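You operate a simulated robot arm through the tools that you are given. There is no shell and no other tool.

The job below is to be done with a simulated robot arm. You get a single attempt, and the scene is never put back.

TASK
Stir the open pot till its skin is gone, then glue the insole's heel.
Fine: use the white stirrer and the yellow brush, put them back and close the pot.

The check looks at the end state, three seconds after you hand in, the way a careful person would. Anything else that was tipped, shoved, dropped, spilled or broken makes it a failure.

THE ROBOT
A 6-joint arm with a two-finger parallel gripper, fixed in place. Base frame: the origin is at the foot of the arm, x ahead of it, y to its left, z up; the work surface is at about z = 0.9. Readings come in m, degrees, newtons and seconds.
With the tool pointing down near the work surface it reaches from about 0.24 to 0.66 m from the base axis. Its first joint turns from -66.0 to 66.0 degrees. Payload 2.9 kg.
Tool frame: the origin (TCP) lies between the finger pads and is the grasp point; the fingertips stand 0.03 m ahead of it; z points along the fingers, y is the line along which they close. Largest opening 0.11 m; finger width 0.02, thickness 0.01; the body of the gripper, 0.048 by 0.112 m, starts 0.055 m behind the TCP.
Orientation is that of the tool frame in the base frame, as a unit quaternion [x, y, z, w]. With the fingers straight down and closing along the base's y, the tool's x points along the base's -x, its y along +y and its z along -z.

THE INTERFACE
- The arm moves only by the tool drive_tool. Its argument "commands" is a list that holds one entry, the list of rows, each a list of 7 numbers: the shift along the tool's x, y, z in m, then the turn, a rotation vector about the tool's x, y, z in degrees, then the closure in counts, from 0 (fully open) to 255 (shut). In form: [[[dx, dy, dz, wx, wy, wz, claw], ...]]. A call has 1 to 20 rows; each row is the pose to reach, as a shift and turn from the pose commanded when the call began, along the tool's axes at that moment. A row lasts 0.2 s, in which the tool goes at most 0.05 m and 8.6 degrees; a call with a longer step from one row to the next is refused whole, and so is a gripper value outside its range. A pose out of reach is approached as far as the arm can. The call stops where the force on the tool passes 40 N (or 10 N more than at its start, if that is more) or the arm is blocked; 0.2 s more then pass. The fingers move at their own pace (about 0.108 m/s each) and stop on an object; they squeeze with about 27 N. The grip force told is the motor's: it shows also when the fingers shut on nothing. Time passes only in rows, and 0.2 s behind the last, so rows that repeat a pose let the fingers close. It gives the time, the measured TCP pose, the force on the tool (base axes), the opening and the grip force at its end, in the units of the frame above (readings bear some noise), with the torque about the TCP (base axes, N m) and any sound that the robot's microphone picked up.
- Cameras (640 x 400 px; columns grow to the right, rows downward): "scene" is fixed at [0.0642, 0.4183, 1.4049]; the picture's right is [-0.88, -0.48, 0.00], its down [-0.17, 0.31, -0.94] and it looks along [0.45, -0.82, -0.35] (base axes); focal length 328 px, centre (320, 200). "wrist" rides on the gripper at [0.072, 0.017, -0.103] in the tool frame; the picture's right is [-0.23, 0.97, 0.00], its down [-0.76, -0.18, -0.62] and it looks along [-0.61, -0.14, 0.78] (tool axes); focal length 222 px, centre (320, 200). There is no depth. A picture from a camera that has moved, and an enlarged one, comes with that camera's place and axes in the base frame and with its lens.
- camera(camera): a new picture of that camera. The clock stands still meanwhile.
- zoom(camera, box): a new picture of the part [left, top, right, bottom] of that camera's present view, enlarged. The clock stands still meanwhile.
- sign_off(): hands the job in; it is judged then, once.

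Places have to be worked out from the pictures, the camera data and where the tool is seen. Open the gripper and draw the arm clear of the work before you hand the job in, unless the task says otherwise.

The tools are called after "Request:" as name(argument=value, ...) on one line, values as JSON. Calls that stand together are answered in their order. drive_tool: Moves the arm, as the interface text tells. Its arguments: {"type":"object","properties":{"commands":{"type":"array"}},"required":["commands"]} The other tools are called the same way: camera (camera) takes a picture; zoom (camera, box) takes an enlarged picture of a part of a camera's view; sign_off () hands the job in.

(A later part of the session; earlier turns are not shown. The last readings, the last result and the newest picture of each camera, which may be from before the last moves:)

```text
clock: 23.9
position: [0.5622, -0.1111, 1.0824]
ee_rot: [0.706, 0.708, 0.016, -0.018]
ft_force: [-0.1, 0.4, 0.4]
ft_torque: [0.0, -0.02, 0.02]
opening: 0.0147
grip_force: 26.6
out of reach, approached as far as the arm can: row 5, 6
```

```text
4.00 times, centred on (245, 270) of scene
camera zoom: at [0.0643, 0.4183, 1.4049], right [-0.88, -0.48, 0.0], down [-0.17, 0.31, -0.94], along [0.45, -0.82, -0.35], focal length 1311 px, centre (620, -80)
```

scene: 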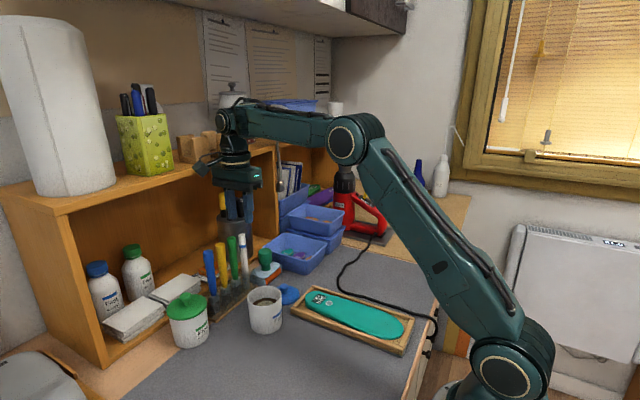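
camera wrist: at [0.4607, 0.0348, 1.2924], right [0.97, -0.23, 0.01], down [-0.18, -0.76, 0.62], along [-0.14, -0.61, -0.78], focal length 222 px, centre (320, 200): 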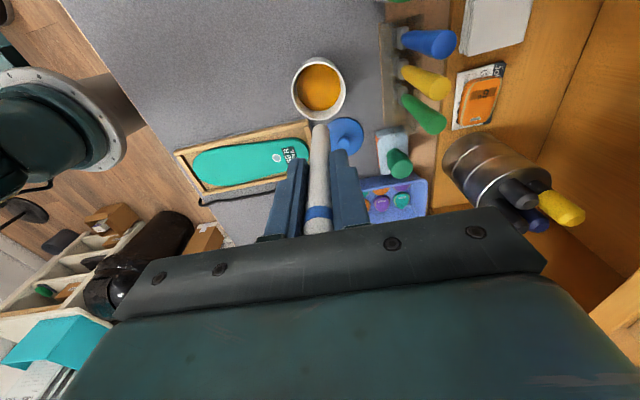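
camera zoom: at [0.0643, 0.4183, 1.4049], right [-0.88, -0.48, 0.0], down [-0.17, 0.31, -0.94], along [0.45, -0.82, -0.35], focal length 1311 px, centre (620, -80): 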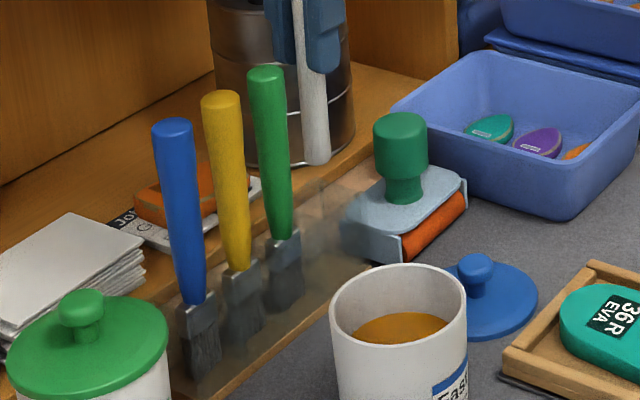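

The arm reports a reach limit here (probably the last wrist joint near its stop at this yaw plus tilt), leaving the tool ~4 mm off. Yaw doesn't matter for the round stirrer, so I turn back 8° about the tool axis to regain range, holding position.

Request:
drive_tool(commands=[[[0, 0, 0, 0, 0, -4, 255], [0, 0, 0, 0, 0, -8, 255], [0, 0, 0, 0, 0, -8, 255], [0, 0, 0, 0, 0, -8, 255]]])

Request:
zoom(camera="wrist", box=[250, 40, 390, 180])

Request:
zoom(camera="scene", box=[200, 220, 290, 320])

```text
clock: 24.9
position: [0.5627, -0.1098, 1.0819]
ee_rot: [0.655, 0.755, 0.017, -0.017]
ft_force: [-0.4, 0.4, -0.3]
ft_torque: [0.05, -0.03, -0.01]
opening: 0.0146
grip_force: 26.9
```

```text
2.86 times, centred on (320, 110) of wrist
camera zoom: at [0.5695, -0.0419, 1.1893], right [1.0, -0.09, -0.01], down [-0.07, -0.81, 0.59], along [-0.06, -0.58, -0.81], focal length 635 px, centre (320, 457)
```

zoom: 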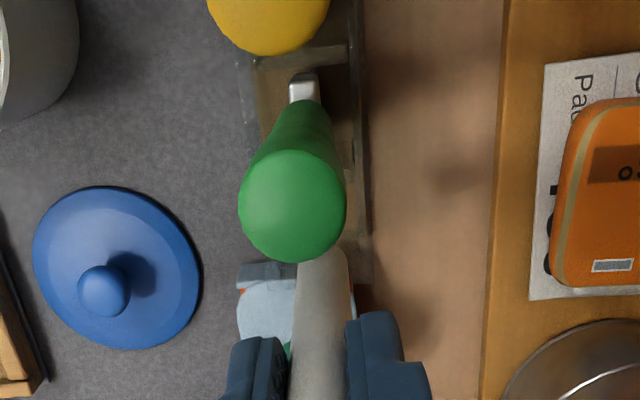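

```text
4.00 times, centred on (245, 270) of scene
camera zoom: at [0.0642, 0.4183, 1.4049], right [-0.88, -0.48, 0.0], down [-0.17, 0.31, -0.94], along [0.45, -0.82, -0.35], focal length 1311 px, centre (620, -80)
```

zoom: 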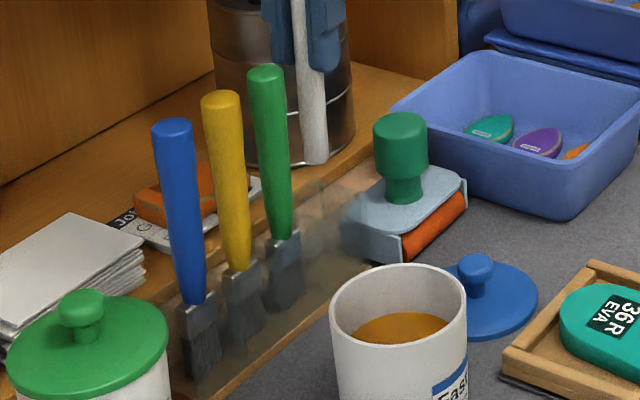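

Range is regained; tool sits at (0.5625,-0.110,1.082). I correct laterally by (-3.5,+2.5) mm and lower so the tip goes to z≈0.95, watching force.

Request:
drive_tool(commands=[[[0.003, -0.0031, 0, 0, 0, 0, 255], [0.003, -0.0031, 0, 0, 0, 0, 255], [0.0025, -0.0032, 0.01, 0, 0, 0, 255], [0.002, -0.0032, 0.02, 0, 0, 0, 255], [0.0015, -0.0032, 0.03, 0, 0, 0, 255], [0.0011, -0.0032, 0.038, 0, 0, 0, 255], [0.0011, -0.0032, 0.038, 0, 0, 0, 255]]])

Request:
zoom(camera="scene", box=[200, 220, 290, 320])

Request:
camera(camera="wrist")

```text
clock: 26.5
position: [0.579, -0.111, 1.0559]
ee_rot: [0.656, 0.755, 0.019, -0.015]
ft_force: [-2.9, -0.9, 21.1]
ft_torque: [-0.13, 0.36, -0.01]
opening: 0.0147
grip_force: 27.0
out of reach, approached as far as the arm can: row 1, 2, 3, 4, 5, 6, 7
```

```text
4.00 times, centred on (245, 270) of scene
camera zoom: at [0.0638, 0.4184, 1.4049], right [-0.88, -0.48, 0.0], down [-0.17, 0.31, -0.94], along [0.45, -0.82, -0.35], focal length 1311 px, centre (620, -80)
```

zoom: 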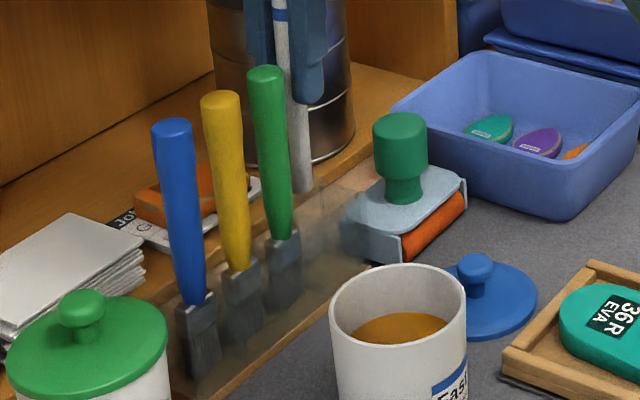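

```text
taken
camera wrist: at [0.585, -0.0428, 1.1633], right [1.0, -0.09, 0.0], down [-0.07, -0.81, 0.59], along [-0.05, -0.58, -0.81], focal length 222 px, centre (320, 200)
```

wrist: 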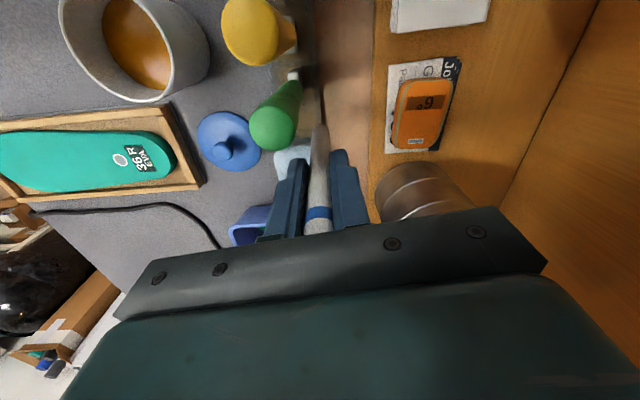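

All rows were out of reach with the tilt, and the tip is now resting on the rack edge with 21 N, ~19 mm too far out in x. I lift straight off right away, before anything shifts.

Request:
drive_tool(commands=[[[0, 0, -0.02, 0, 0, 0, 255], [0, 0, -0.04, 0, 0, 0, 255], [0, 0, -0.07, 0, 0, 0, 255], [0, 0, -0.1, 0, 0, 0, 255], [0, 0, -0.125, 0, 0, 0, 255], [0, 0, -0.125, 0, 0, 0, 255]]])

Request:
zoom(camera="scene", box=[180, 150, 300, 310])

Request:
camera(camera="wrist")

Request:
camera(camera="scene")

```text
clock: 27.3
position: [0.5717, -0.1124, 1.1065]
ee_rot: [0.655, 0.755, 0.011, -0.03]
ft_force: [-1.3, -0.6, -1.6]
ft_torque: [0.07, -0.02, -0.02]
opening: 0.0147
grip_force: 27.0
stopped in row 4: the force on the tool passed its limit at 65 N (the readings are from after the stop); the commanded pose is now the measured one
```

```text
2.50 times, centred on (240, 230) of scene
camera zoom: at [0.0642, 0.4183, 1.4049], right [-0.88, -0.48, 0.0], down [-0.17, 0.31, -0.94], along [0.45, -0.82, -0.35], focal length 819 px, centre (520, 125)
```

zoom: 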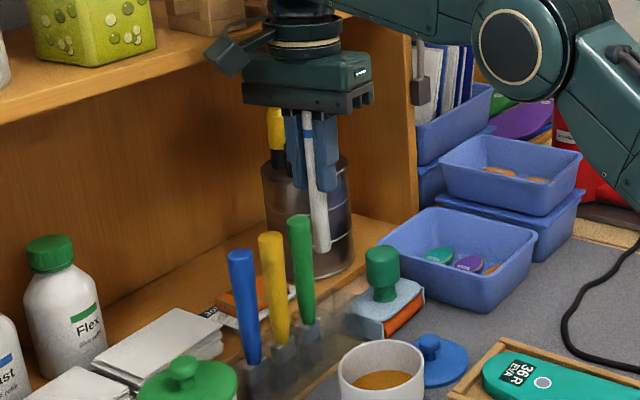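

```text
taken
camera wrist: at [0.5826, -0.0451, 1.2148], right [1.0, -0.09, -0.04], down [-0.05, -0.81, 0.58], along [-0.08, -0.58, -0.81], focal length 222 px, centre (320, 200)
```

wrist: 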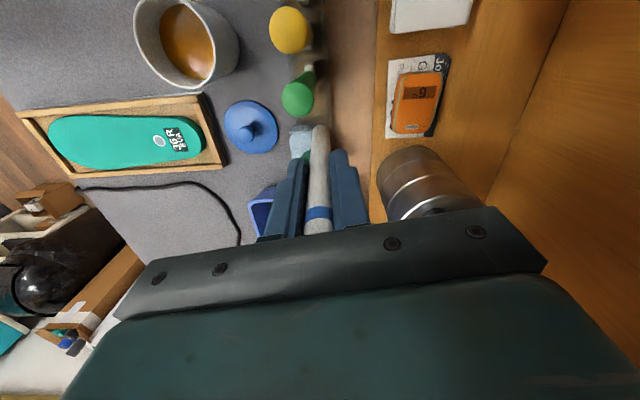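

```text
taken
```

scene: 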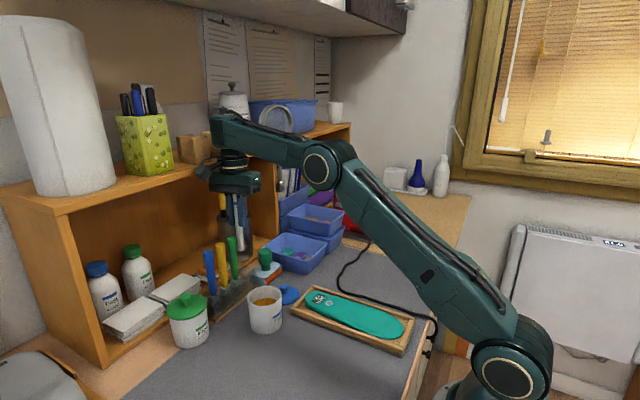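

Lifting was stopped at 65 N: being ~15 mm too far out in x, the gripper body likely caught the underside of the shelf-top edge. I look closely at the wrist and shelf before moving.

Request:
zoom(camera="scene", box=[160, 80, 360, 205])

Request:
zoom(camera="wrist", box=[240, 100, 400, 240])

```text
3.20 times, centred on (260, 142) of scene
camera zoom: at [0.0642, 0.4183, 1.4049], right [-0.88, -0.48, 0.0], down [-0.17, 0.31, -0.94], along [0.45, -0.82, -0.35], focal length 1049 px, centre (512, 384)
```

zoom: 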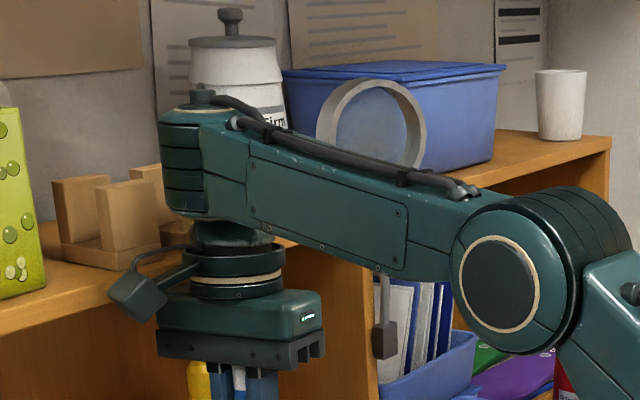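

```text
2.86 times, centred on (320, 170) of wrist
camera zoom: at [0.5826, -0.0451, 1.2148], right [1.0, -0.09, -0.04], down [-0.05, -0.81, 0.58], along [-0.08, -0.58, -0.81], focal length 635 px, centre (320, 286)
```

zoom: 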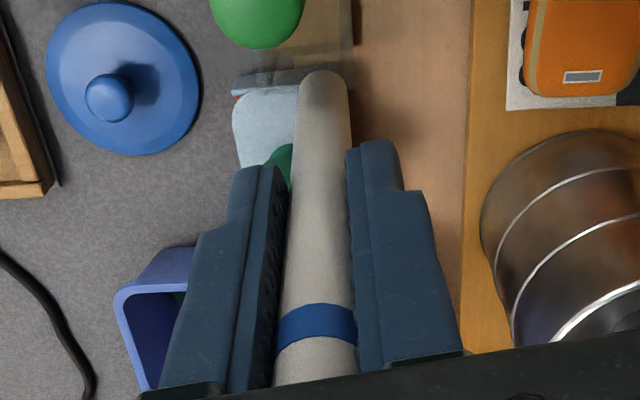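

The gripper's outer corner sits right at the shelf front (x≈0.63), so that was the catch; contact force is now near zero. I pull straight back in -x by 50 mm at this height, then restore the tool axis to vertical.

Request:
drive_tool(commands=[[[0.0014, -0.0099, 0.002, 0, 0, 0, 255], [0.0028, -0.0198, 0.0035, 0, 0, 0, 255], [0.0041, -0.0296, 0.004, 0, 0, 0, 255], [0.0068, -0.0494, 0.0045, 0, 0, 0, 255], [0.0068, -0.0494, 0.0045, -0.65, -1.7, 0, 255], [0.0068, -0.0494, 0.0045, -1.3, -3.42, 0, 255], [0.0068, -0.0494, 0.0045, -1.3, -3.42, 0, 255]]])

Request:
camera(camera="scene")

Request:
camera(camera="wrist")

```text
clock: 28.9
position: [0.5372, -0.1164, 1.1161]
ee_rot: [0.656, 0.755, -0.002, 0.0]
ft_force: [-0.2, -0.3, -0.7]
ft_torque: [-0.02, -0.01, 0.0]
opening: 0.0145
grip_force: 27.1
out of reach, approached as far as the arm can: row 4, 5, 6, 7
```

```text
taken
```

scene: 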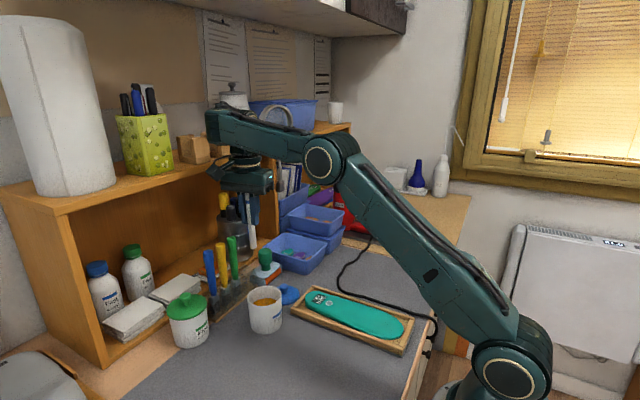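

```text
taken
camera wrist: at [0.5447, -0.0427, 1.221], right [1.0, -0.09, 0.0], down [-0.07, -0.78, 0.62], along [-0.06, -0.62, -0.78], focal length 222 px, centre (320, 200)
```

wrist: 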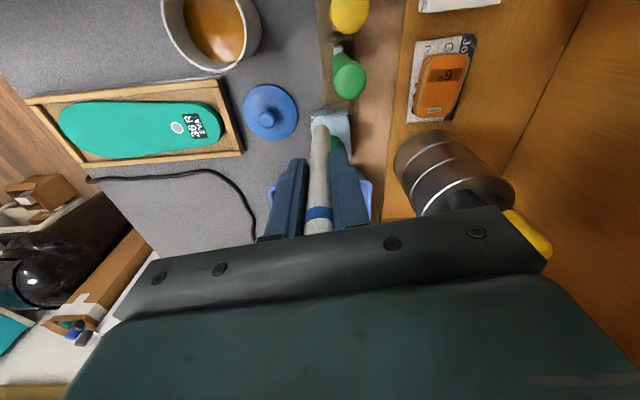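

The arm is still limited here; it seems to be in an unusual wrist configuration. I look closely at the wrist joint before deciding how to unwind it.

Request:
zoom(camera="scene", box=[180, 90, 380, 255])

```text
2.42 times, centred on (280, 172) of scene
camera zoom: at [0.0642, 0.4183, 1.4049], right [-0.88, -0.48, 0.0], down [-0.17, 0.31, -0.94], along [0.45, -0.82, -0.35], focal length 794 px, centre (417, 267)
```

zoom: 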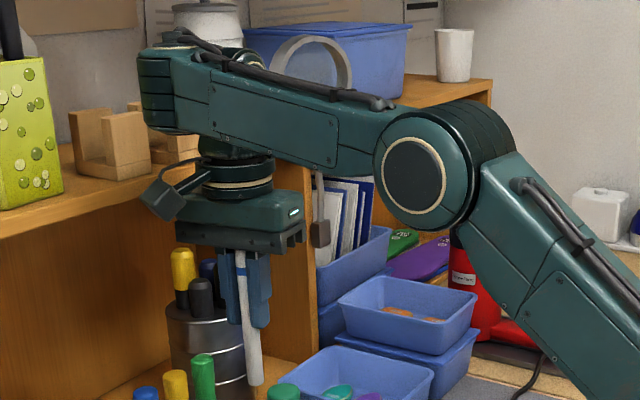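

The forearm/wrist has drifted into an awkward branch, probably because the last joint hit its stop at this yaw. I back away to open space (toward where I was early on) while unwinding the yaw toward the starting orientation.

Request:
drive_tool(commands=[[[0.0127, -0.0184, -0.01, 0, 0, -4, 255], [0.0254, -0.0368, -0.025, 0, 0, -12, 255], [0.0381, -0.0552, -0.04, 0, 0, -20, 255], [0.0508, -0.0736, -0.06, 0, 0, -28, 255], [0.0635, -0.092, -0.08, 0, 0, -36, 255], [0.0635, -0.092, -0.08, 0, 0, -44, 255], [0.0635, -0.092, -0.08, 0, 0, -52, 255], [0.0635, -0.092, -0.08, 0, 0, -60, 255], [0.0635, -0.092, -0.08, 0, 0, -68, 255], [0.0635, -0.092, -0.08, 0, 0, -76, 255], [0.0635, -0.092, -0.08, 0, 0, -82, 255], [0.0635, -0.092, -0.08, 0, 0, -82, 255]]])

Request:
camera(camera="scene")

Request:
camera(camera="wrist")

```text
clock: 31.5
position: [0.4446, -0.0783, 1.2058]
ee_rot: [-0.001, 1.0, -0.009, -0.009]
ft_force: [0.1, 0.0, -0.5]
ft_torque: [-0.02, -0.01, -0.02]
opening: 0.0146
grip_force: 26.7
out of reach, approached as far as the arm can: row 1, 2, 3, 4, 5, 6, 7, 8, 9, 10, 11, 12
```

```text
taken
```

scene: 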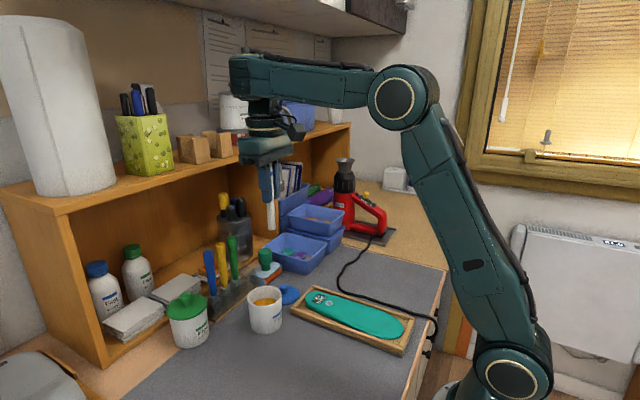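

```text
taken
camera wrist: at [0.3748, -0.0595, 1.3099], right [0.23, 0.97, -0.02], down [0.77, -0.17, 0.61], along [0.59, -0.15, -0.79], focal length 222 px, centre (320, 200)
```

wrist: 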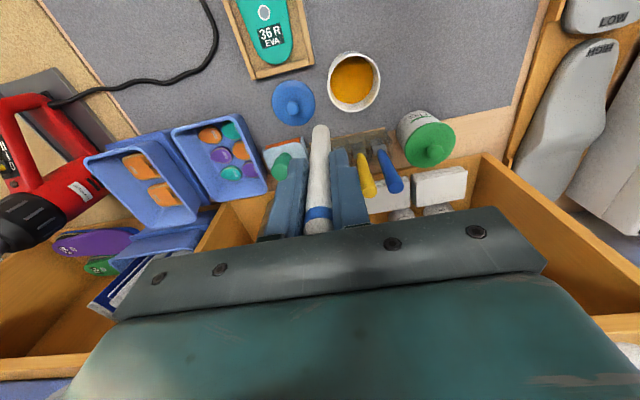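

Still flagged as out of reach even in open space, so I need to understand the wrist. I zoom on it.

Request:
zoom(camera="scene", box=[200, 40, 330, 240])

Request:
zoom(camera="scene", box=[180, 210, 340, 350])

```text
2.00 times, centred on (265, 140) of scene
camera zoom: at [0.0642, 0.4183, 1.4049], right [-0.88, -0.48, 0.0], down [-0.17, 0.31, -0.94], along [0.45, -0.82, -0.35], focal length 655 px, centre (430, 320)
```

zoom: 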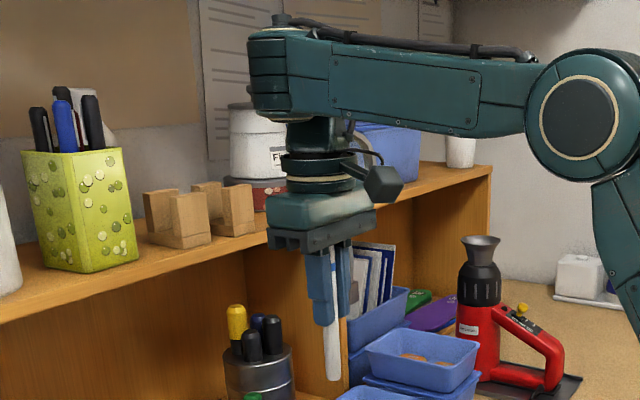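

```text
2.86 times, centred on (260, 280) of scene
camera zoom: at [0.0642, 0.4183, 1.4049], right [-0.88, -0.48, 0.0], down [-0.17, 0.31, -0.94], along [0.45, -0.82, -0.35], focal length 936 px, centre (491, -29)
```

zoom: 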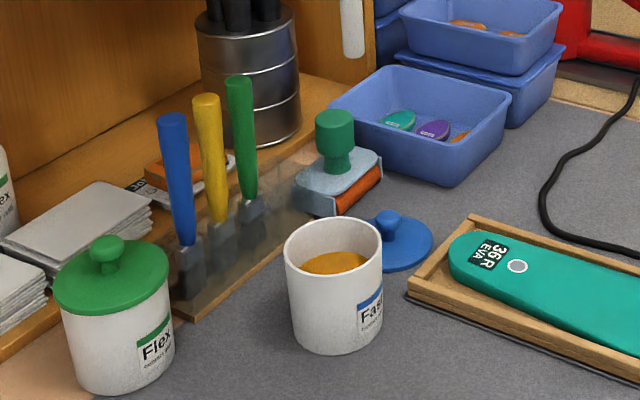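

To understand the limitation, I send a null command to see whether the present commanded pose is itself reachable.

Request:
drive_tool(commands=[[[0, 0, 0, 0, 0, 0, 255], [0, 0, 0, 0, 0, 0, 255], [0, 0, 0, 0, 0, 0, 255]]])

Request:
zoom(camera="scene", box=[210, 40, 450, 190])

```text
clock: 32.3
position: [0.4447, -0.0773, 1.2053]
ee_rot: [-0.002, 1.0, -0.009, -0.009]
ft_force: [-0.3, 0.6, 0.0]
ft_torque: [0.03, -0.03, -0.03]
opening: 0.0144
grip_force: 26.7
```

```text
2.67 times, centred on (330, 115) of scene
camera zoom: at [0.0642, 0.4183, 1.4049], right [-0.88, -0.48, 0.0], down [-0.17, 0.31, -0.94], along [0.45, -0.82, -0.35], focal length 874 px, centre (293, 427)
```

zoom: 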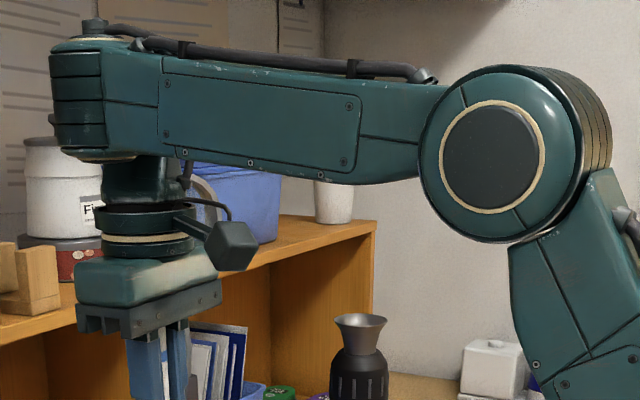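

The null command is fine, so the command reference is reset to what was actually reached. I probe with a small move away from the shelf and up, plus removal of the 1.4° residual tilt, to see what's reachable.

Request:
drive_tool(commands=[[[0.02, 0, -0.02, 0, 0, 0, 255], [0.04, 0, -0.04, 0, 0, 0, 255], [0.06, 0, -0.05, 0, 0, 0, 255], [0.06, 0, -0.05, 0, 0, 0, 255]]])

Request:
zoom(camera="scene", box=[210, 10, 450, 160])

```text
clock: 33.3
position: [0.3772, -0.0657, 1.2471]
ee_rot: [0.0, 1.0, 0.0, 0.0]
ft_force: [0.1, -0.1, -0.9]
ft_torque: [-0.03, 0.03, 0.02]
opening: 0.0144
grip_force: 26.7
```

```text
2.67 times, centred on (330, 85) of scene
camera zoom: at [0.0642, 0.4183, 1.4049], right [-0.88, -0.48, 0.0], down [-0.17, 0.31, -0.94], along [0.45, -0.82, -0.35], focal length 874 px, centre (293, 507)
```

zoom: 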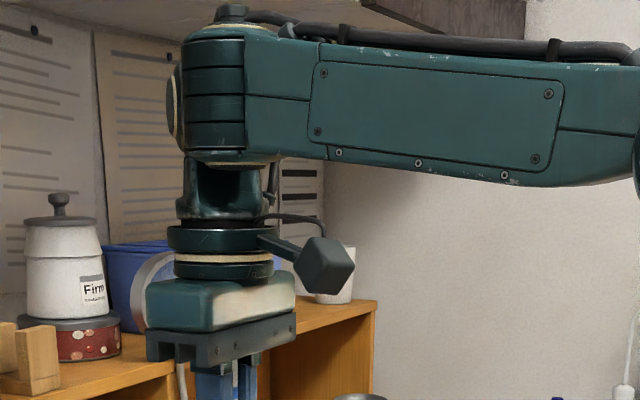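

Now the pose is reached exactly (tool vertical, yaw 0), and the reference was kept exactly. I test turning the tool the other way (-90°) here in free space to see whether that side has good wrist range.

Request:
drive_tool(commands=[[[0, 0, 0, 0, 0, -8, 255], [0, 0, 0, 0, 0, -16, 255], [0, 0, 0, 0, 0, -24, 255], [0, 0, 0, 0, 0, -32, 255], [0, 0, 0, 0, 0, -40, 255], [0, 0, 0, 0, 0, -48, 255], [0, 0, 0, 0, 0, -56, 255], [0, 0, 0, 0, 0, -64, 255], [0, 0, 0, 0, 0, -72, 255], [0, 0, 0, 0, 0, -80, 255], [0, 0, 0, 0, 0, -88, 255], [0, 0, 0, 0, 0, -90, 255], [0, 0, 0, 0, 0, -90, 255]]])

Request:
camera(camera="scene")

Request:
camera(camera="wrist")

```text
clock: 36.1
position: [0.3778, -0.0655, 1.2468]
ee_rot: [0.708, -0.706, -0.001, 0.0]
ft_force: [-0.1, 1.6, -0.4]
ft_torque: [-0.01, -0.01, 0.0]
opening: 0.0142
grip_force: 27.3
```

```text
taken
```

scene: 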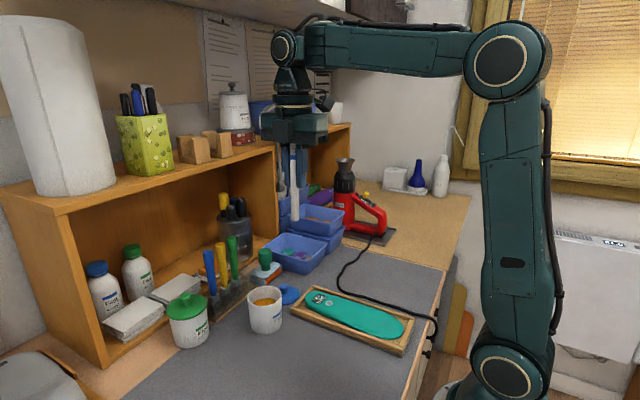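

```text
taken
camera wrist: at [0.3617, -0.1395, 1.3512], right [-0.97, 0.23, 0.0], down [0.18, 0.76, 0.62], along [0.14, 0.61, -0.78], focal length 222 px, centre (320, 200)
```

wrist: 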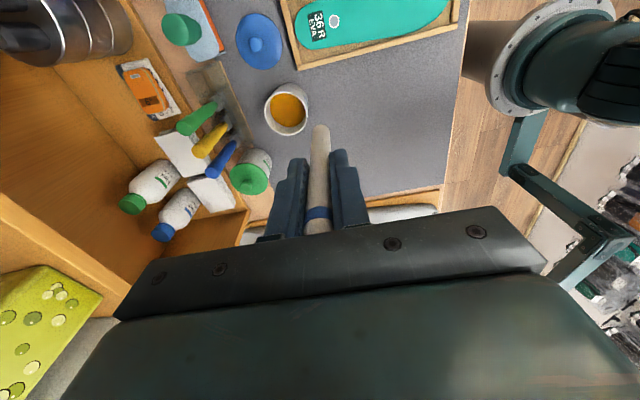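

Turning to -90° restored the normal wrist posture with the pose reached exactly. I'll use this yaw from now on; next I measure how the stirrer now sits in the grip.

Request:
zoom(camera="wrist", box=[250, 100, 390, 240])

Request:
zoom(camera="scene", box=[250, 110, 350, 240])

```text
2.86 times, centred on (320, 170) of wrist
camera zoom: at [0.3617, -0.1395, 1.3512], right [-0.97, 0.23, 0.0], down [0.18, 0.76, 0.62], along [0.14, 0.61, -0.78], focal length 635 px, centre (320, 286)
```

zoom: 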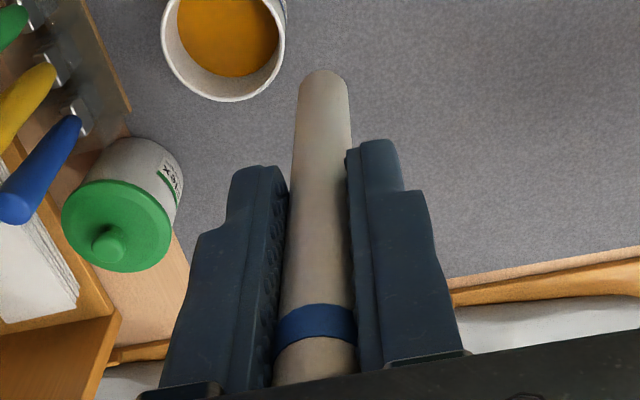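

```text
3.08 times, centred on (300, 175) of scene
camera zoom: at [0.0642, 0.4183, 1.4049], right [-0.88, -0.48, 0.0], down [-0.17, 0.31, -0.94], along [0.45, -0.82, -0.35], focal length 1008 px, centre (382, 277)
```

zoom: 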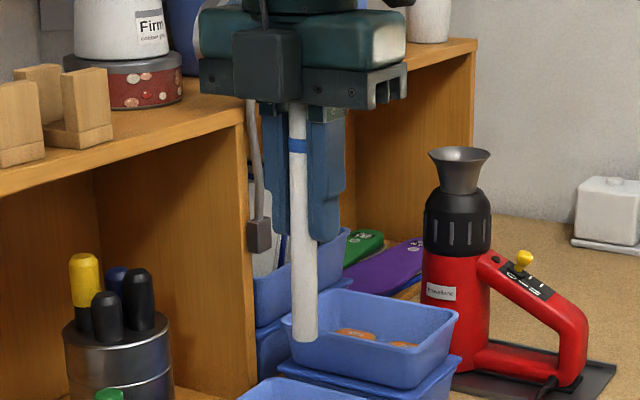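

Tip is ~92 mm below the TCP and offset about +4 mm in y (no tilt correction this time). I move above the slot, offsetting the TCP so the tip lands at (0.5605,-0.107).

Request:
drive_tool(commands=[[[0.015, -0.03, 0.01, 0, 0, 0, 255], [0.03, -0.06, 0.02, 0, 0, 0, 255], [0.0449, -0.09, 0.03, 0, 0, 0, 255], [0.0449, -0.12, 0.04, 0, 0, 0, 255], [0.0449, -0.155, 0.05, 0, 0, 0, 255], [0.0449, -0.1838, 0.05, 0, 0, 0, 255], [0.0449, -0.1838, 0.05, 0, 0, 0, 255]]])

Request:
camera(camera="scene")

Request:
camera(camera="wrist")

Request:
zoom(camera="wrist", box=[230, 20, 390, 180])

```text
clock: 37.7
position: [0.5616, -0.1106, 1.198]
ee_rot: [0.707, -0.707, 0.001, -0.001]
ft_force: [-0.2, 0.1, 0.1]
ft_torque: [0.0, 0.02, 0.01]
opening: 0.0146
grip_force: 27.3
```

```text
taken
```

scene: 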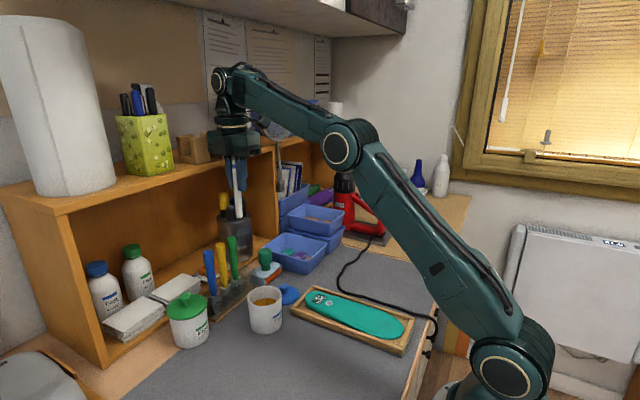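

```text
taken
camera wrist: at [0.5459, -0.1852, 1.3015], right [-0.97, 0.23, 0.0], down [0.18, 0.76, 0.62], along [0.14, 0.61, -0.78], focal length 222 px, centre (320, 200)
```

wrist: 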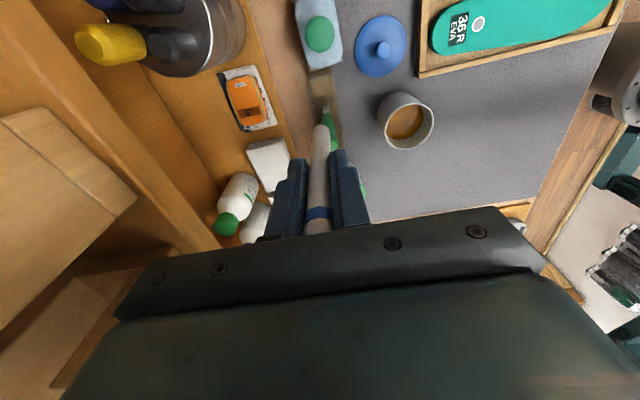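

```text
2.50 times, centred on (310, 100) of wrist
camera zoom: at [0.5459, -0.1852, 1.3015], right [-0.97, 0.23, 0.0], down [0.18, 0.76, 0.62], along [0.14, 0.61, -0.78], focal length 555 px, centre (345, 450)
```

zoom: 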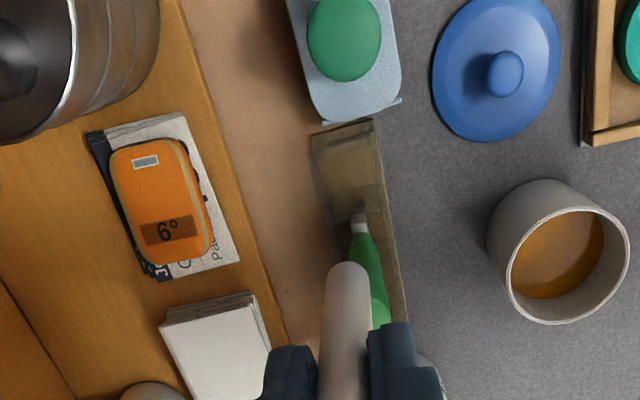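

Arm posture is normal and the pose exact. I zoom on the empty slot to verify its location relative to the tip.

Request:
zoom(camera="wrist", box=[290, 55, 350, 130])

```text
5.33 times, centred on (320, 92) of wrist
camera zoom: at [0.5459, -0.1852, 1.3015], right [-0.97, 0.23, 0.0], down [0.18, 0.76, 0.62], along [0.14, 0.61, -0.78], focal length 1185 px, centre (320, 773)
```

zoom: 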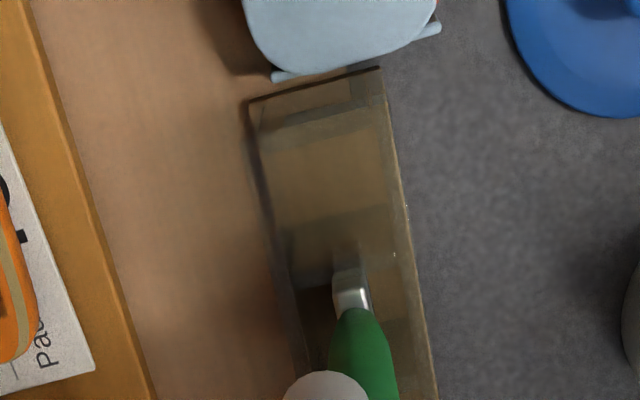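

The slot cell centre projects to about (0.561,-0.108), with generous clearance. I lower to just above the rack first (with a 3 mm bias away from the green brush) and verify.

Request:
drive_tool(commands=[[[0.003, 0, 0.02, 0, 0, 0, 255], [0.003, 0, 0.05, 0, 0, 0, 255], [0.003, 0, 0.08, 0, 0, 0, 255], [0.003, 0, 0.11, 0, 0, 0, 255], [0.003, 0, 0.13, 0, 0, 0, 255], [0.003, 0, 0.13, 0, 0, 0, 255]]])

Request:
zoom(camera="wrist", box=[260, 60, 380, 180])

Request:
zoom(camera="scene", box=[190, 200, 290, 310])

```text
clock: 39.1
position: [0.5629, -0.1141, 1.0675]
ee_rot: [0.708, -0.707, -0.001, -0.001]
ft_force: [0.6, -0.3, 0.3]
ft_torque: [-0.02, -0.04, 0.01]
opening: 0.0145
grip_force: 26.9
```

```text
3.33 times, centred on (320, 120) of wrist
camera zoom: at [0.5459, -0.1879, 1.1712], right [-0.97, 0.23, 0.0], down [0.18, 0.76, 0.62], along [0.14, 0.61, -0.78], focal length 740 px, centre (320, 467)
```

zoom: 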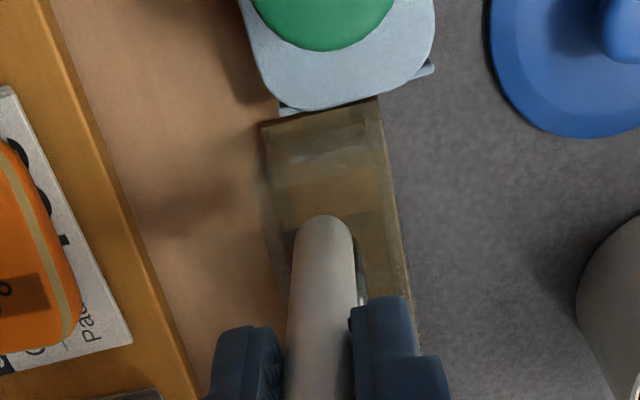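

```text
3.64 times, centred on (240, 255) of scene
camera zoom: at [0.0642, 0.4183, 1.4049], right [-0.88, -0.48, 0.0], down [-0.17, 0.31, -0.94], along [0.45, -0.82, -0.35], focal length 1192 px, centre (611, 0)
```

zoom: 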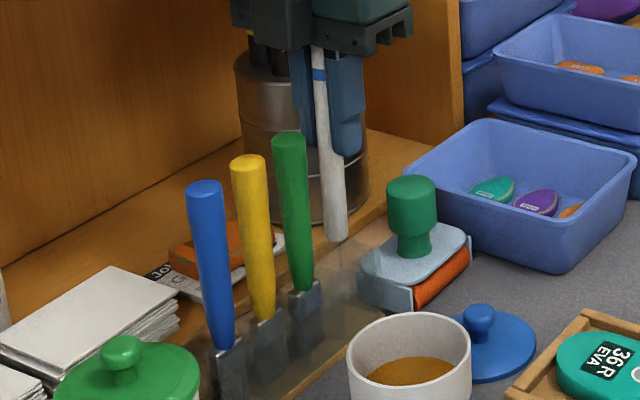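

Aligned over the slot. I lower the stirrer 45 mm into the rack slowly.

Request:
drive_tool(commands=[[[0, 0, 0.01, 0, 0, 0, 255], [0, 0, 0.02, 0, 0, 0, 255], [0, 0, 0.03, 0, 0, 0, 255], [0, 0, 0.038, 0, 0, 0, 255], [0, 0, 0.045, 0, 0, 0, 255], [0, 0, 0.045, 0, 0, 0, 255]]])

Request:
zoom(camera="scene", box=[190, 200, 290, 310])

Request:
camera(camera="wrist")

```text
clock: 40.5
position: [0.5613, -0.1113, 1.0221]
ee_rot: [0.708, -0.706, 0.0, 0.0]
ft_force: [0.0, 0.2, 0.8]
ft_torque: [-0.01, 0.0, -0.02]
opening: 0.0145
grip_force: 27.1
```

```text
3.64 times, centred on (240, 255) of scene
camera zoom: at [0.0642, 0.4183, 1.4049], right [-0.88, -0.48, 0.0], down [-0.17, 0.31, -0.94], along [0.45, -0.82, -0.35], focal length 1192 px, centre (611, 0)
```

zoom: 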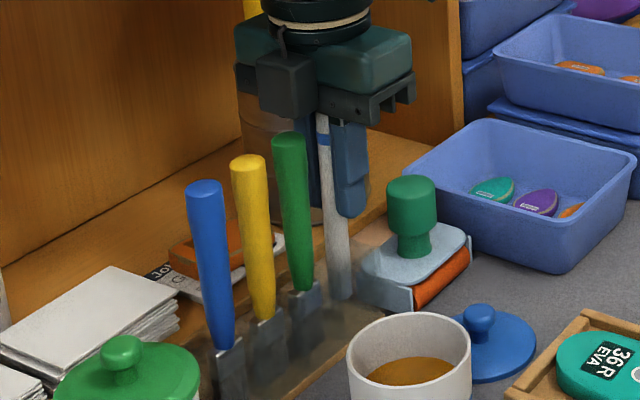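

```text
taken
camera wrist: at [0.5455, -0.1861, 1.1262], right [-0.97, 0.23, 0.0], down [0.18, 0.76, 0.62], along [0.14, 0.61, -0.78], focal length 222 px, centre (320, 200)
```

wrist: 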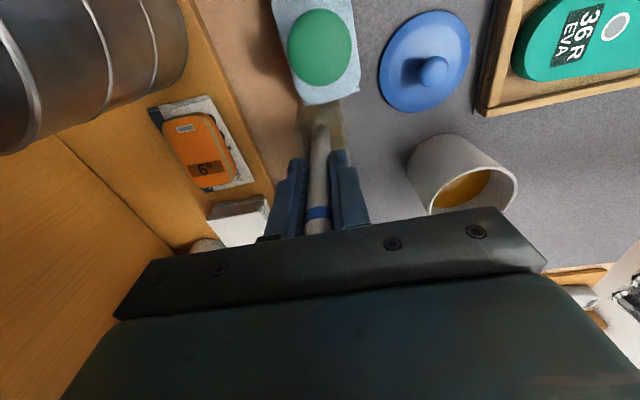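

It slid in without contact. I lower another 10 mm in small steps, checking for touch-down.

Request:
drive_tool(commands=[[[0, 0, 0.003, 0, 0, 0, 255], [0, 0, 0.006, 0, 0, 0, 255], [0, 0, 0.009, 0, 0, 0, 255], [0, 0, 0.01, 0, 0, 0, 255]]])

Request:
zoom(camera="scene", box=[200, 200, 280, 290])

```text
clock: 41.5
position: [0.5609, -0.113, 1.0127]
ee_rot: [0.708, -0.706, 0.0, 0.0]
ft_force: [-0.2, 0.0, -0.2]
ft_torque: [0.01, -0.01, 0.0]
opening: 0.0142
grip_force: 27.7
```

```text
4.44 times, centred on (240, 245) of scene
camera zoom: at [0.0642, 0.4183, 1.4049], right [-0.88, -0.48, 0.0], down [-0.17, 0.31, -0.94], along [0.45, -0.82, -0.35], focal length 1456 px, centre (676, 0)
```

zoom: 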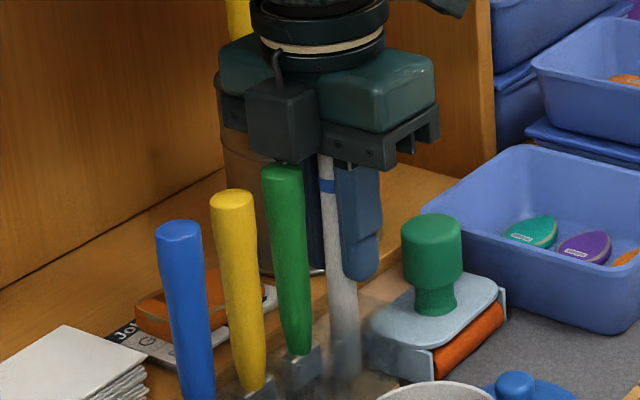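

Force is still ~0, but a box on the gripper's side is now close above the green brush's top, so I go no lower. I open the fingers here and let the stirrer settle the last few millimetres.

Request:
drive_tool(commands=[[[0, 0, 0, 0, 0, 0, 205], [0, 0, 0, 0, 0, 0, 190], [0, 0, 0, 0, 0, 0, 175], [0, 0, 0, 0, 0, 0, 165], [0, 0, 0, 0, 0, 0, 165]]])

Request:
zoom(camera="scene", box=[200, 200, 280, 300])

Request:
camera(camera="wrist")

```text
clock: 42.7
position: [0.5605, -0.113, 1.013]
ee_rot: [0.707, -0.707, 0.0, 0.0]
ft_force: [-0.3, 0.2, 0.0]
ft_torque: [-0.02, -0.02, 0.0]
opening: 0.0387
grip_force: 0.1
```

```text
4.00 times, centred on (240, 250) of scene
camera zoom: at [0.0642, 0.4183, 1.4049], right [-0.88, -0.48, 0.0], down [-0.17, 0.31, -0.94], along [0.45, -0.82, -0.35], focal length 1311 px, centre (640, 0)
```

zoom: 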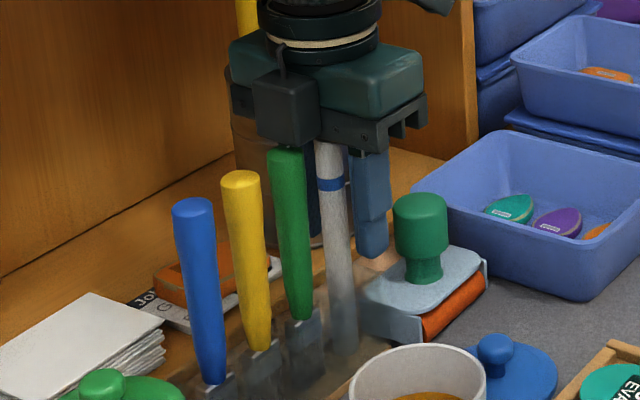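

```text
taken
camera wrist: at [0.5455, -0.1872, 1.1164], right [-0.97, 0.23, 0.0], down [0.18, 0.76, 0.62], along [0.14, 0.61, -0.78], focal length 222 px, centre (320, 200)
```

wrist: 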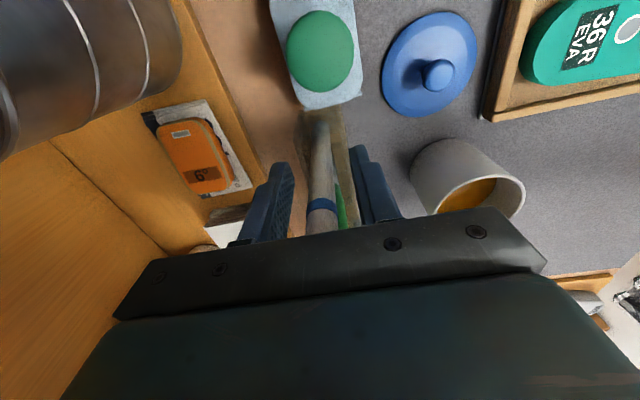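

Released: the stirrer stands upright in its slot. I rise straight up and inspect.

Request:
drive_tool(commands=[[[0, 0, -0.01, 0, 0, 0, 165], [0, 0, -0.03, 0, 0, 0, 165], [0, 0, -0.06, 0, 0, 0, 165], [0, 0, -0.09, 0, 0, 0, 165], [0, 0, -0.12, 0, 0, 0, 165], [0, 0, -0.15, 0, 0, 0, 165], [0, 0, -0.18, 0, 0, 0, 165], [0, 0, -0.18, 0, 0, 0, 165]]])

Request:
zoom(camera="scene", box=[190, 210, 290, 320])

Request:
camera(camera="wrist")

Request:
zoom(camera="wrist", box=[260, 40, 420, 200])

```text
clock: 44.5
position: [0.5617, -0.1117, 1.1925]
ee_rot: [0.707, -0.707, 0.0, -0.001]
ft_force: [-0.4, 0.0, -0.3]
ft_torque: [0.01, 0.03, 0.02]
opening: 0.0388
grip_force: 0.0
```

```text
3.64 times, centred on (240, 265) of scene
camera zoom: at [0.0642, 0.4183, 1.4049], right [-0.88, -0.48, 0.0], down [-0.17, 0.31, -0.94], along [0.45, -0.82, -0.35], focal length 1192 px, centre (611, -36)
```

zoom: 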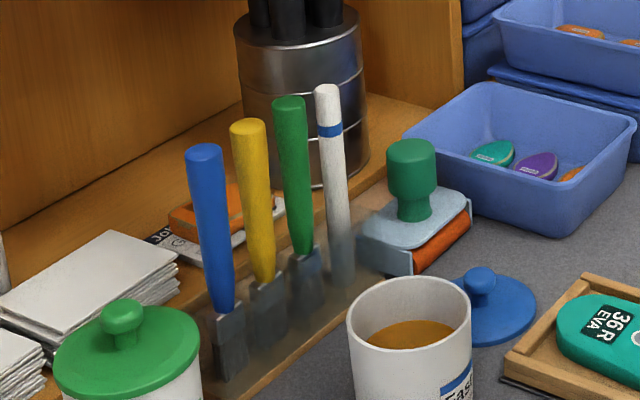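

```text
taken
camera wrist: at [0.5458, -0.1863, 1.2969], right [-0.97, 0.23, 0.0], down [0.18, 0.76, 0.62], along [0.14, 0.61, -0.78], focal length 222 px, centre (320, 200)
```

wrist: 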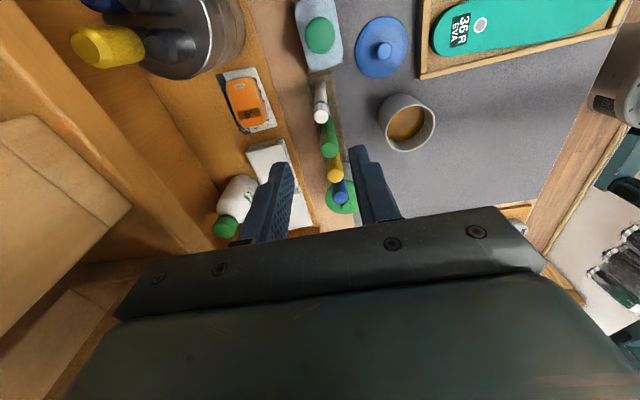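

```text
2.50 times, centred on (340, 120) of wrist
camera zoom: at [0.5458, -0.1863, 1.2969], right [-0.97, 0.23, 0.0], down [0.18, 0.76, 0.62], along [0.14, 0.61, -0.78], focal length 555 px, centre (270, 400)
```

zoom: 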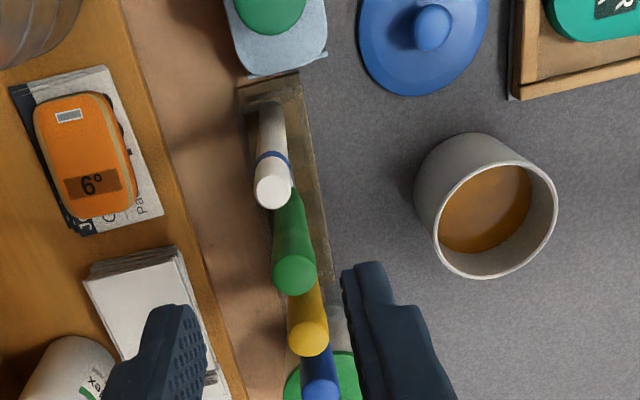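

The stirrer is back upright in its slot. Next the yellow brush at ≈(0.561,-0.0393), top z≈1.066: I move over it at height, then lower until the fingers straddle its top and check.

Request:
drive_tool(commands=[[[-0.025, 0, 0, 0, 0, 0, 165], [-0.05, 0, 0, 0, 0, 0, 165], [-0.0743, 0, 0, 0, 0, 0, 165], [-0.0743, 0, 0.03, 0, 0, 0, 165], [-0.0743, 0, 0.06, 0, 0, 0, 165], [-0.0743, 0, 0.09, 0, 0, 0, 165], [-0.0743, 0, 0.107, 0, 0, 0, 165], [-0.0743, 0, 0.107, 0, 0, 0, 165]]])

Request:
zoom(camera="wrist", box=[200, 60, 440, 240])

Request:
zoom(camera="scene", box=[170, 160, 290, 300])

```text
clock: 46.3
position: [0.5628, -0.0387, 1.086]
ee_rot: [0.708, -0.706, 0.0, 0.0]
ft_force: [0.4, 0.7, 0.0]
ft_torque: [0.01, -0.03, 0.01]
opening: 0.0386
grip_force: 0.1
```

```text
2.22 times, centred on (320, 150) of wrist
camera zoom: at [0.5467, -0.1123, 1.1895], right [-0.97, 0.23, 0.0], down [0.18, 0.76, 0.62], along [0.14, 0.61, -0.78], focal length 494 px, centre (320, 311)
```

zoom: 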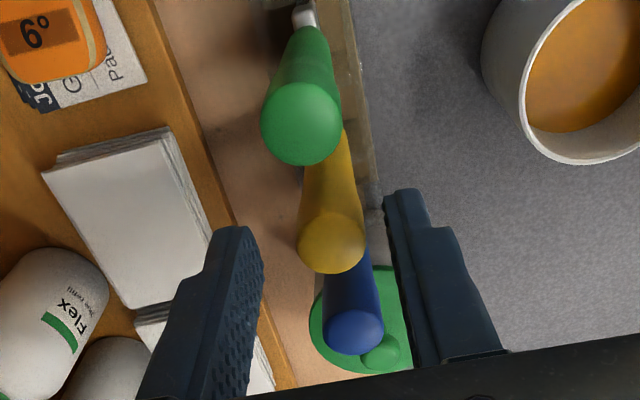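

```text
2.86 times, centred on (230, 230) of scene
camera zoom: at [0.0642, 0.4183, 1.4049], right [-0.88, -0.48, 0.0], down [-0.17, 0.31, -0.94], along [0.45, -0.82, -0.35], focal length 936 px, centre (577, 114)
```

zoom: 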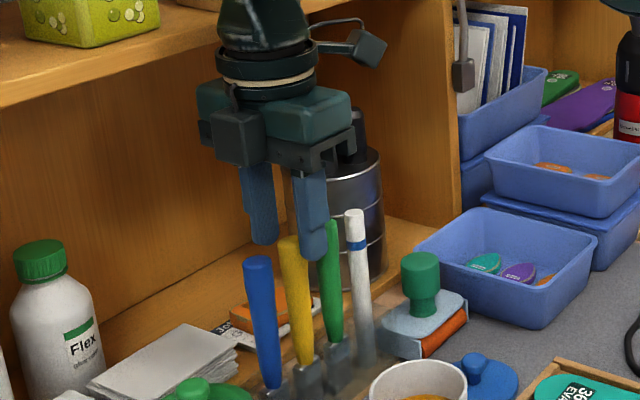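

The yellow cap is centred in y and ~3 mm to the -x side; I correct that, lower to z≈1.026 (keeping the gripper's underside above the neighbouring brushes) and close.

Request:
drive_tool(commands=[[[0, 0.003, 0, 0, 0, 0, 165], [0, 0.003, 0.02, 0, 0, 0, 165], [0, 0.003, 0.04, 0, 0, 0, 165], [0, 0.003, 0.059, 0, 0, 0, 165], [0, 0.003, 0.059, 0, 0, 0, 165], [0, 0.003, 0.059, 0, 0, 0, 200], [0, 0.003, 0.059, 0, 0, 0, 255], [0, 0.003, 0.059, 0, 0, 0, 255]]])

Request:
zoom(camera="scene", box=[180, 190, 280, 310])

Request:
camera(camera="wrist")

```text
clock: 48.1
position: [0.5585, -0.0382, 1.0259]
ee_rot: [0.708, -0.706, 0.0, 0.0]
ft_force: [-0.9, -0.1, 0.0]
ft_torque: [-0.01, 0.03, -0.03]
opening: 0.019
grip_force: 27.1
```

```text
3.33 times, centred on (230, 250) of scene
camera zoom: at [0.0643, 0.4183, 1.4049], right [-0.88, -0.48, 0.0], down [-0.17, 0.31, -0.94], along [0.45, -0.82, -0.35], focal length 1092 px, centre (620, 33)
```

zoom: 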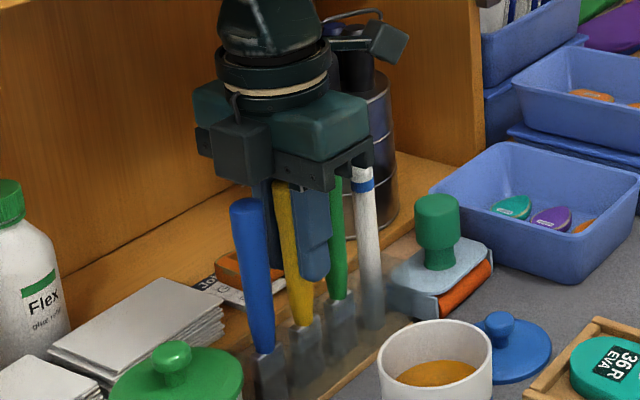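

```text
taken
camera wrist: at [0.5428, -0.1121, 1.1296], right [-0.97, 0.23, 0.0], down [0.18, 0.76, 0.62], along [0.14, 0.61, -0.78], focal length 222 px, centre (320, 200)
```

wrist: 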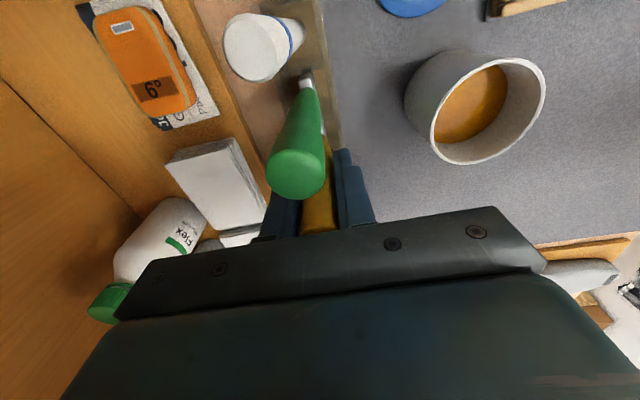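

Gripped at 19 mm. I lift the yellow brush straight up 0.17 m and inspect it.

Request:
drive_tool(commands=[[[0, 0, -0.01, 0, 0, 0, 255], [0, 0, -0.025, 0, 0, 0, 255], [0, 0, -0.045, 0, 0, 0, 255], [0, 0, -0.07, 0, 0, 0, 255], [0, 0, -0.095, 0, 0, 0, 255], [0, 0, -0.12, 0, 0, 0, 255], [0, 0, -0.145, 0, 0, 0, 255], [0, 0, -0.17, 0, 0, 0, 255], [0, 0, -0.17, 0, 0, 0, 255]]])

Request:
zoom(camera="wrist", box=[250, 60, 390, 200])

Request:
zoom(camera="scene", box=[180, 140, 300, 310])

Request:
camera(camera="wrist")

```text
clock: 50.1
position: [0.56, -0.0392, 1.1971]
ee_rot: [0.708, -0.707, 0.001, 0.0]
ft_force: [0.1, 1.0, -0.7]
ft_torque: [-0.02, 0.0, 0.02]
opening: 0.0192
grip_force: 27.2
```

```text
2.86 times, centred on (320, 130) of wrist
camera zoom: at [0.5434, -0.1127, 1.3016], right [-0.97, 0.23, 0.0], down [0.18, 0.76, 0.62], along [0.14, 0.61, -0.78], focal length 635 px, centre (320, 400)
```

zoom: 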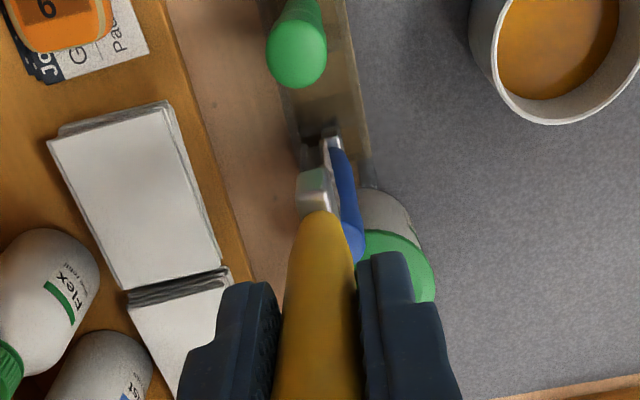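

```text
2.35 times, centred on (240, 225) of scene
camera zoom: at [0.0643, 0.4183, 1.4049], right [-0.88, -0.48, 0.0], down [-0.17, 0.31, -0.94], along [0.45, -0.82, -0.35], focal length 771 px, centre (508, 141)
```

zoom: 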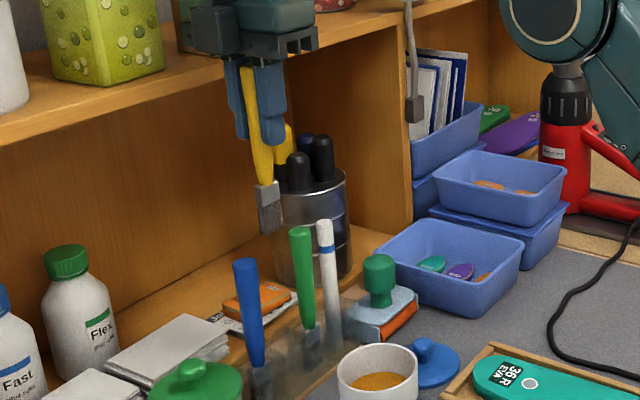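

```text
taken
camera wrist: at [0.5434, -0.1127, 1.3016], right [-0.97, 0.23, 0.0], down [0.18, 0.76, 0.62], along [0.14, 0.61, -0.78], focal length 222 px, centre (320, 200)
```

wrist: 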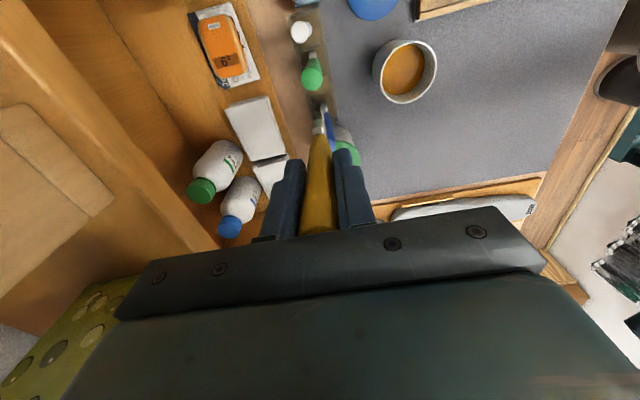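

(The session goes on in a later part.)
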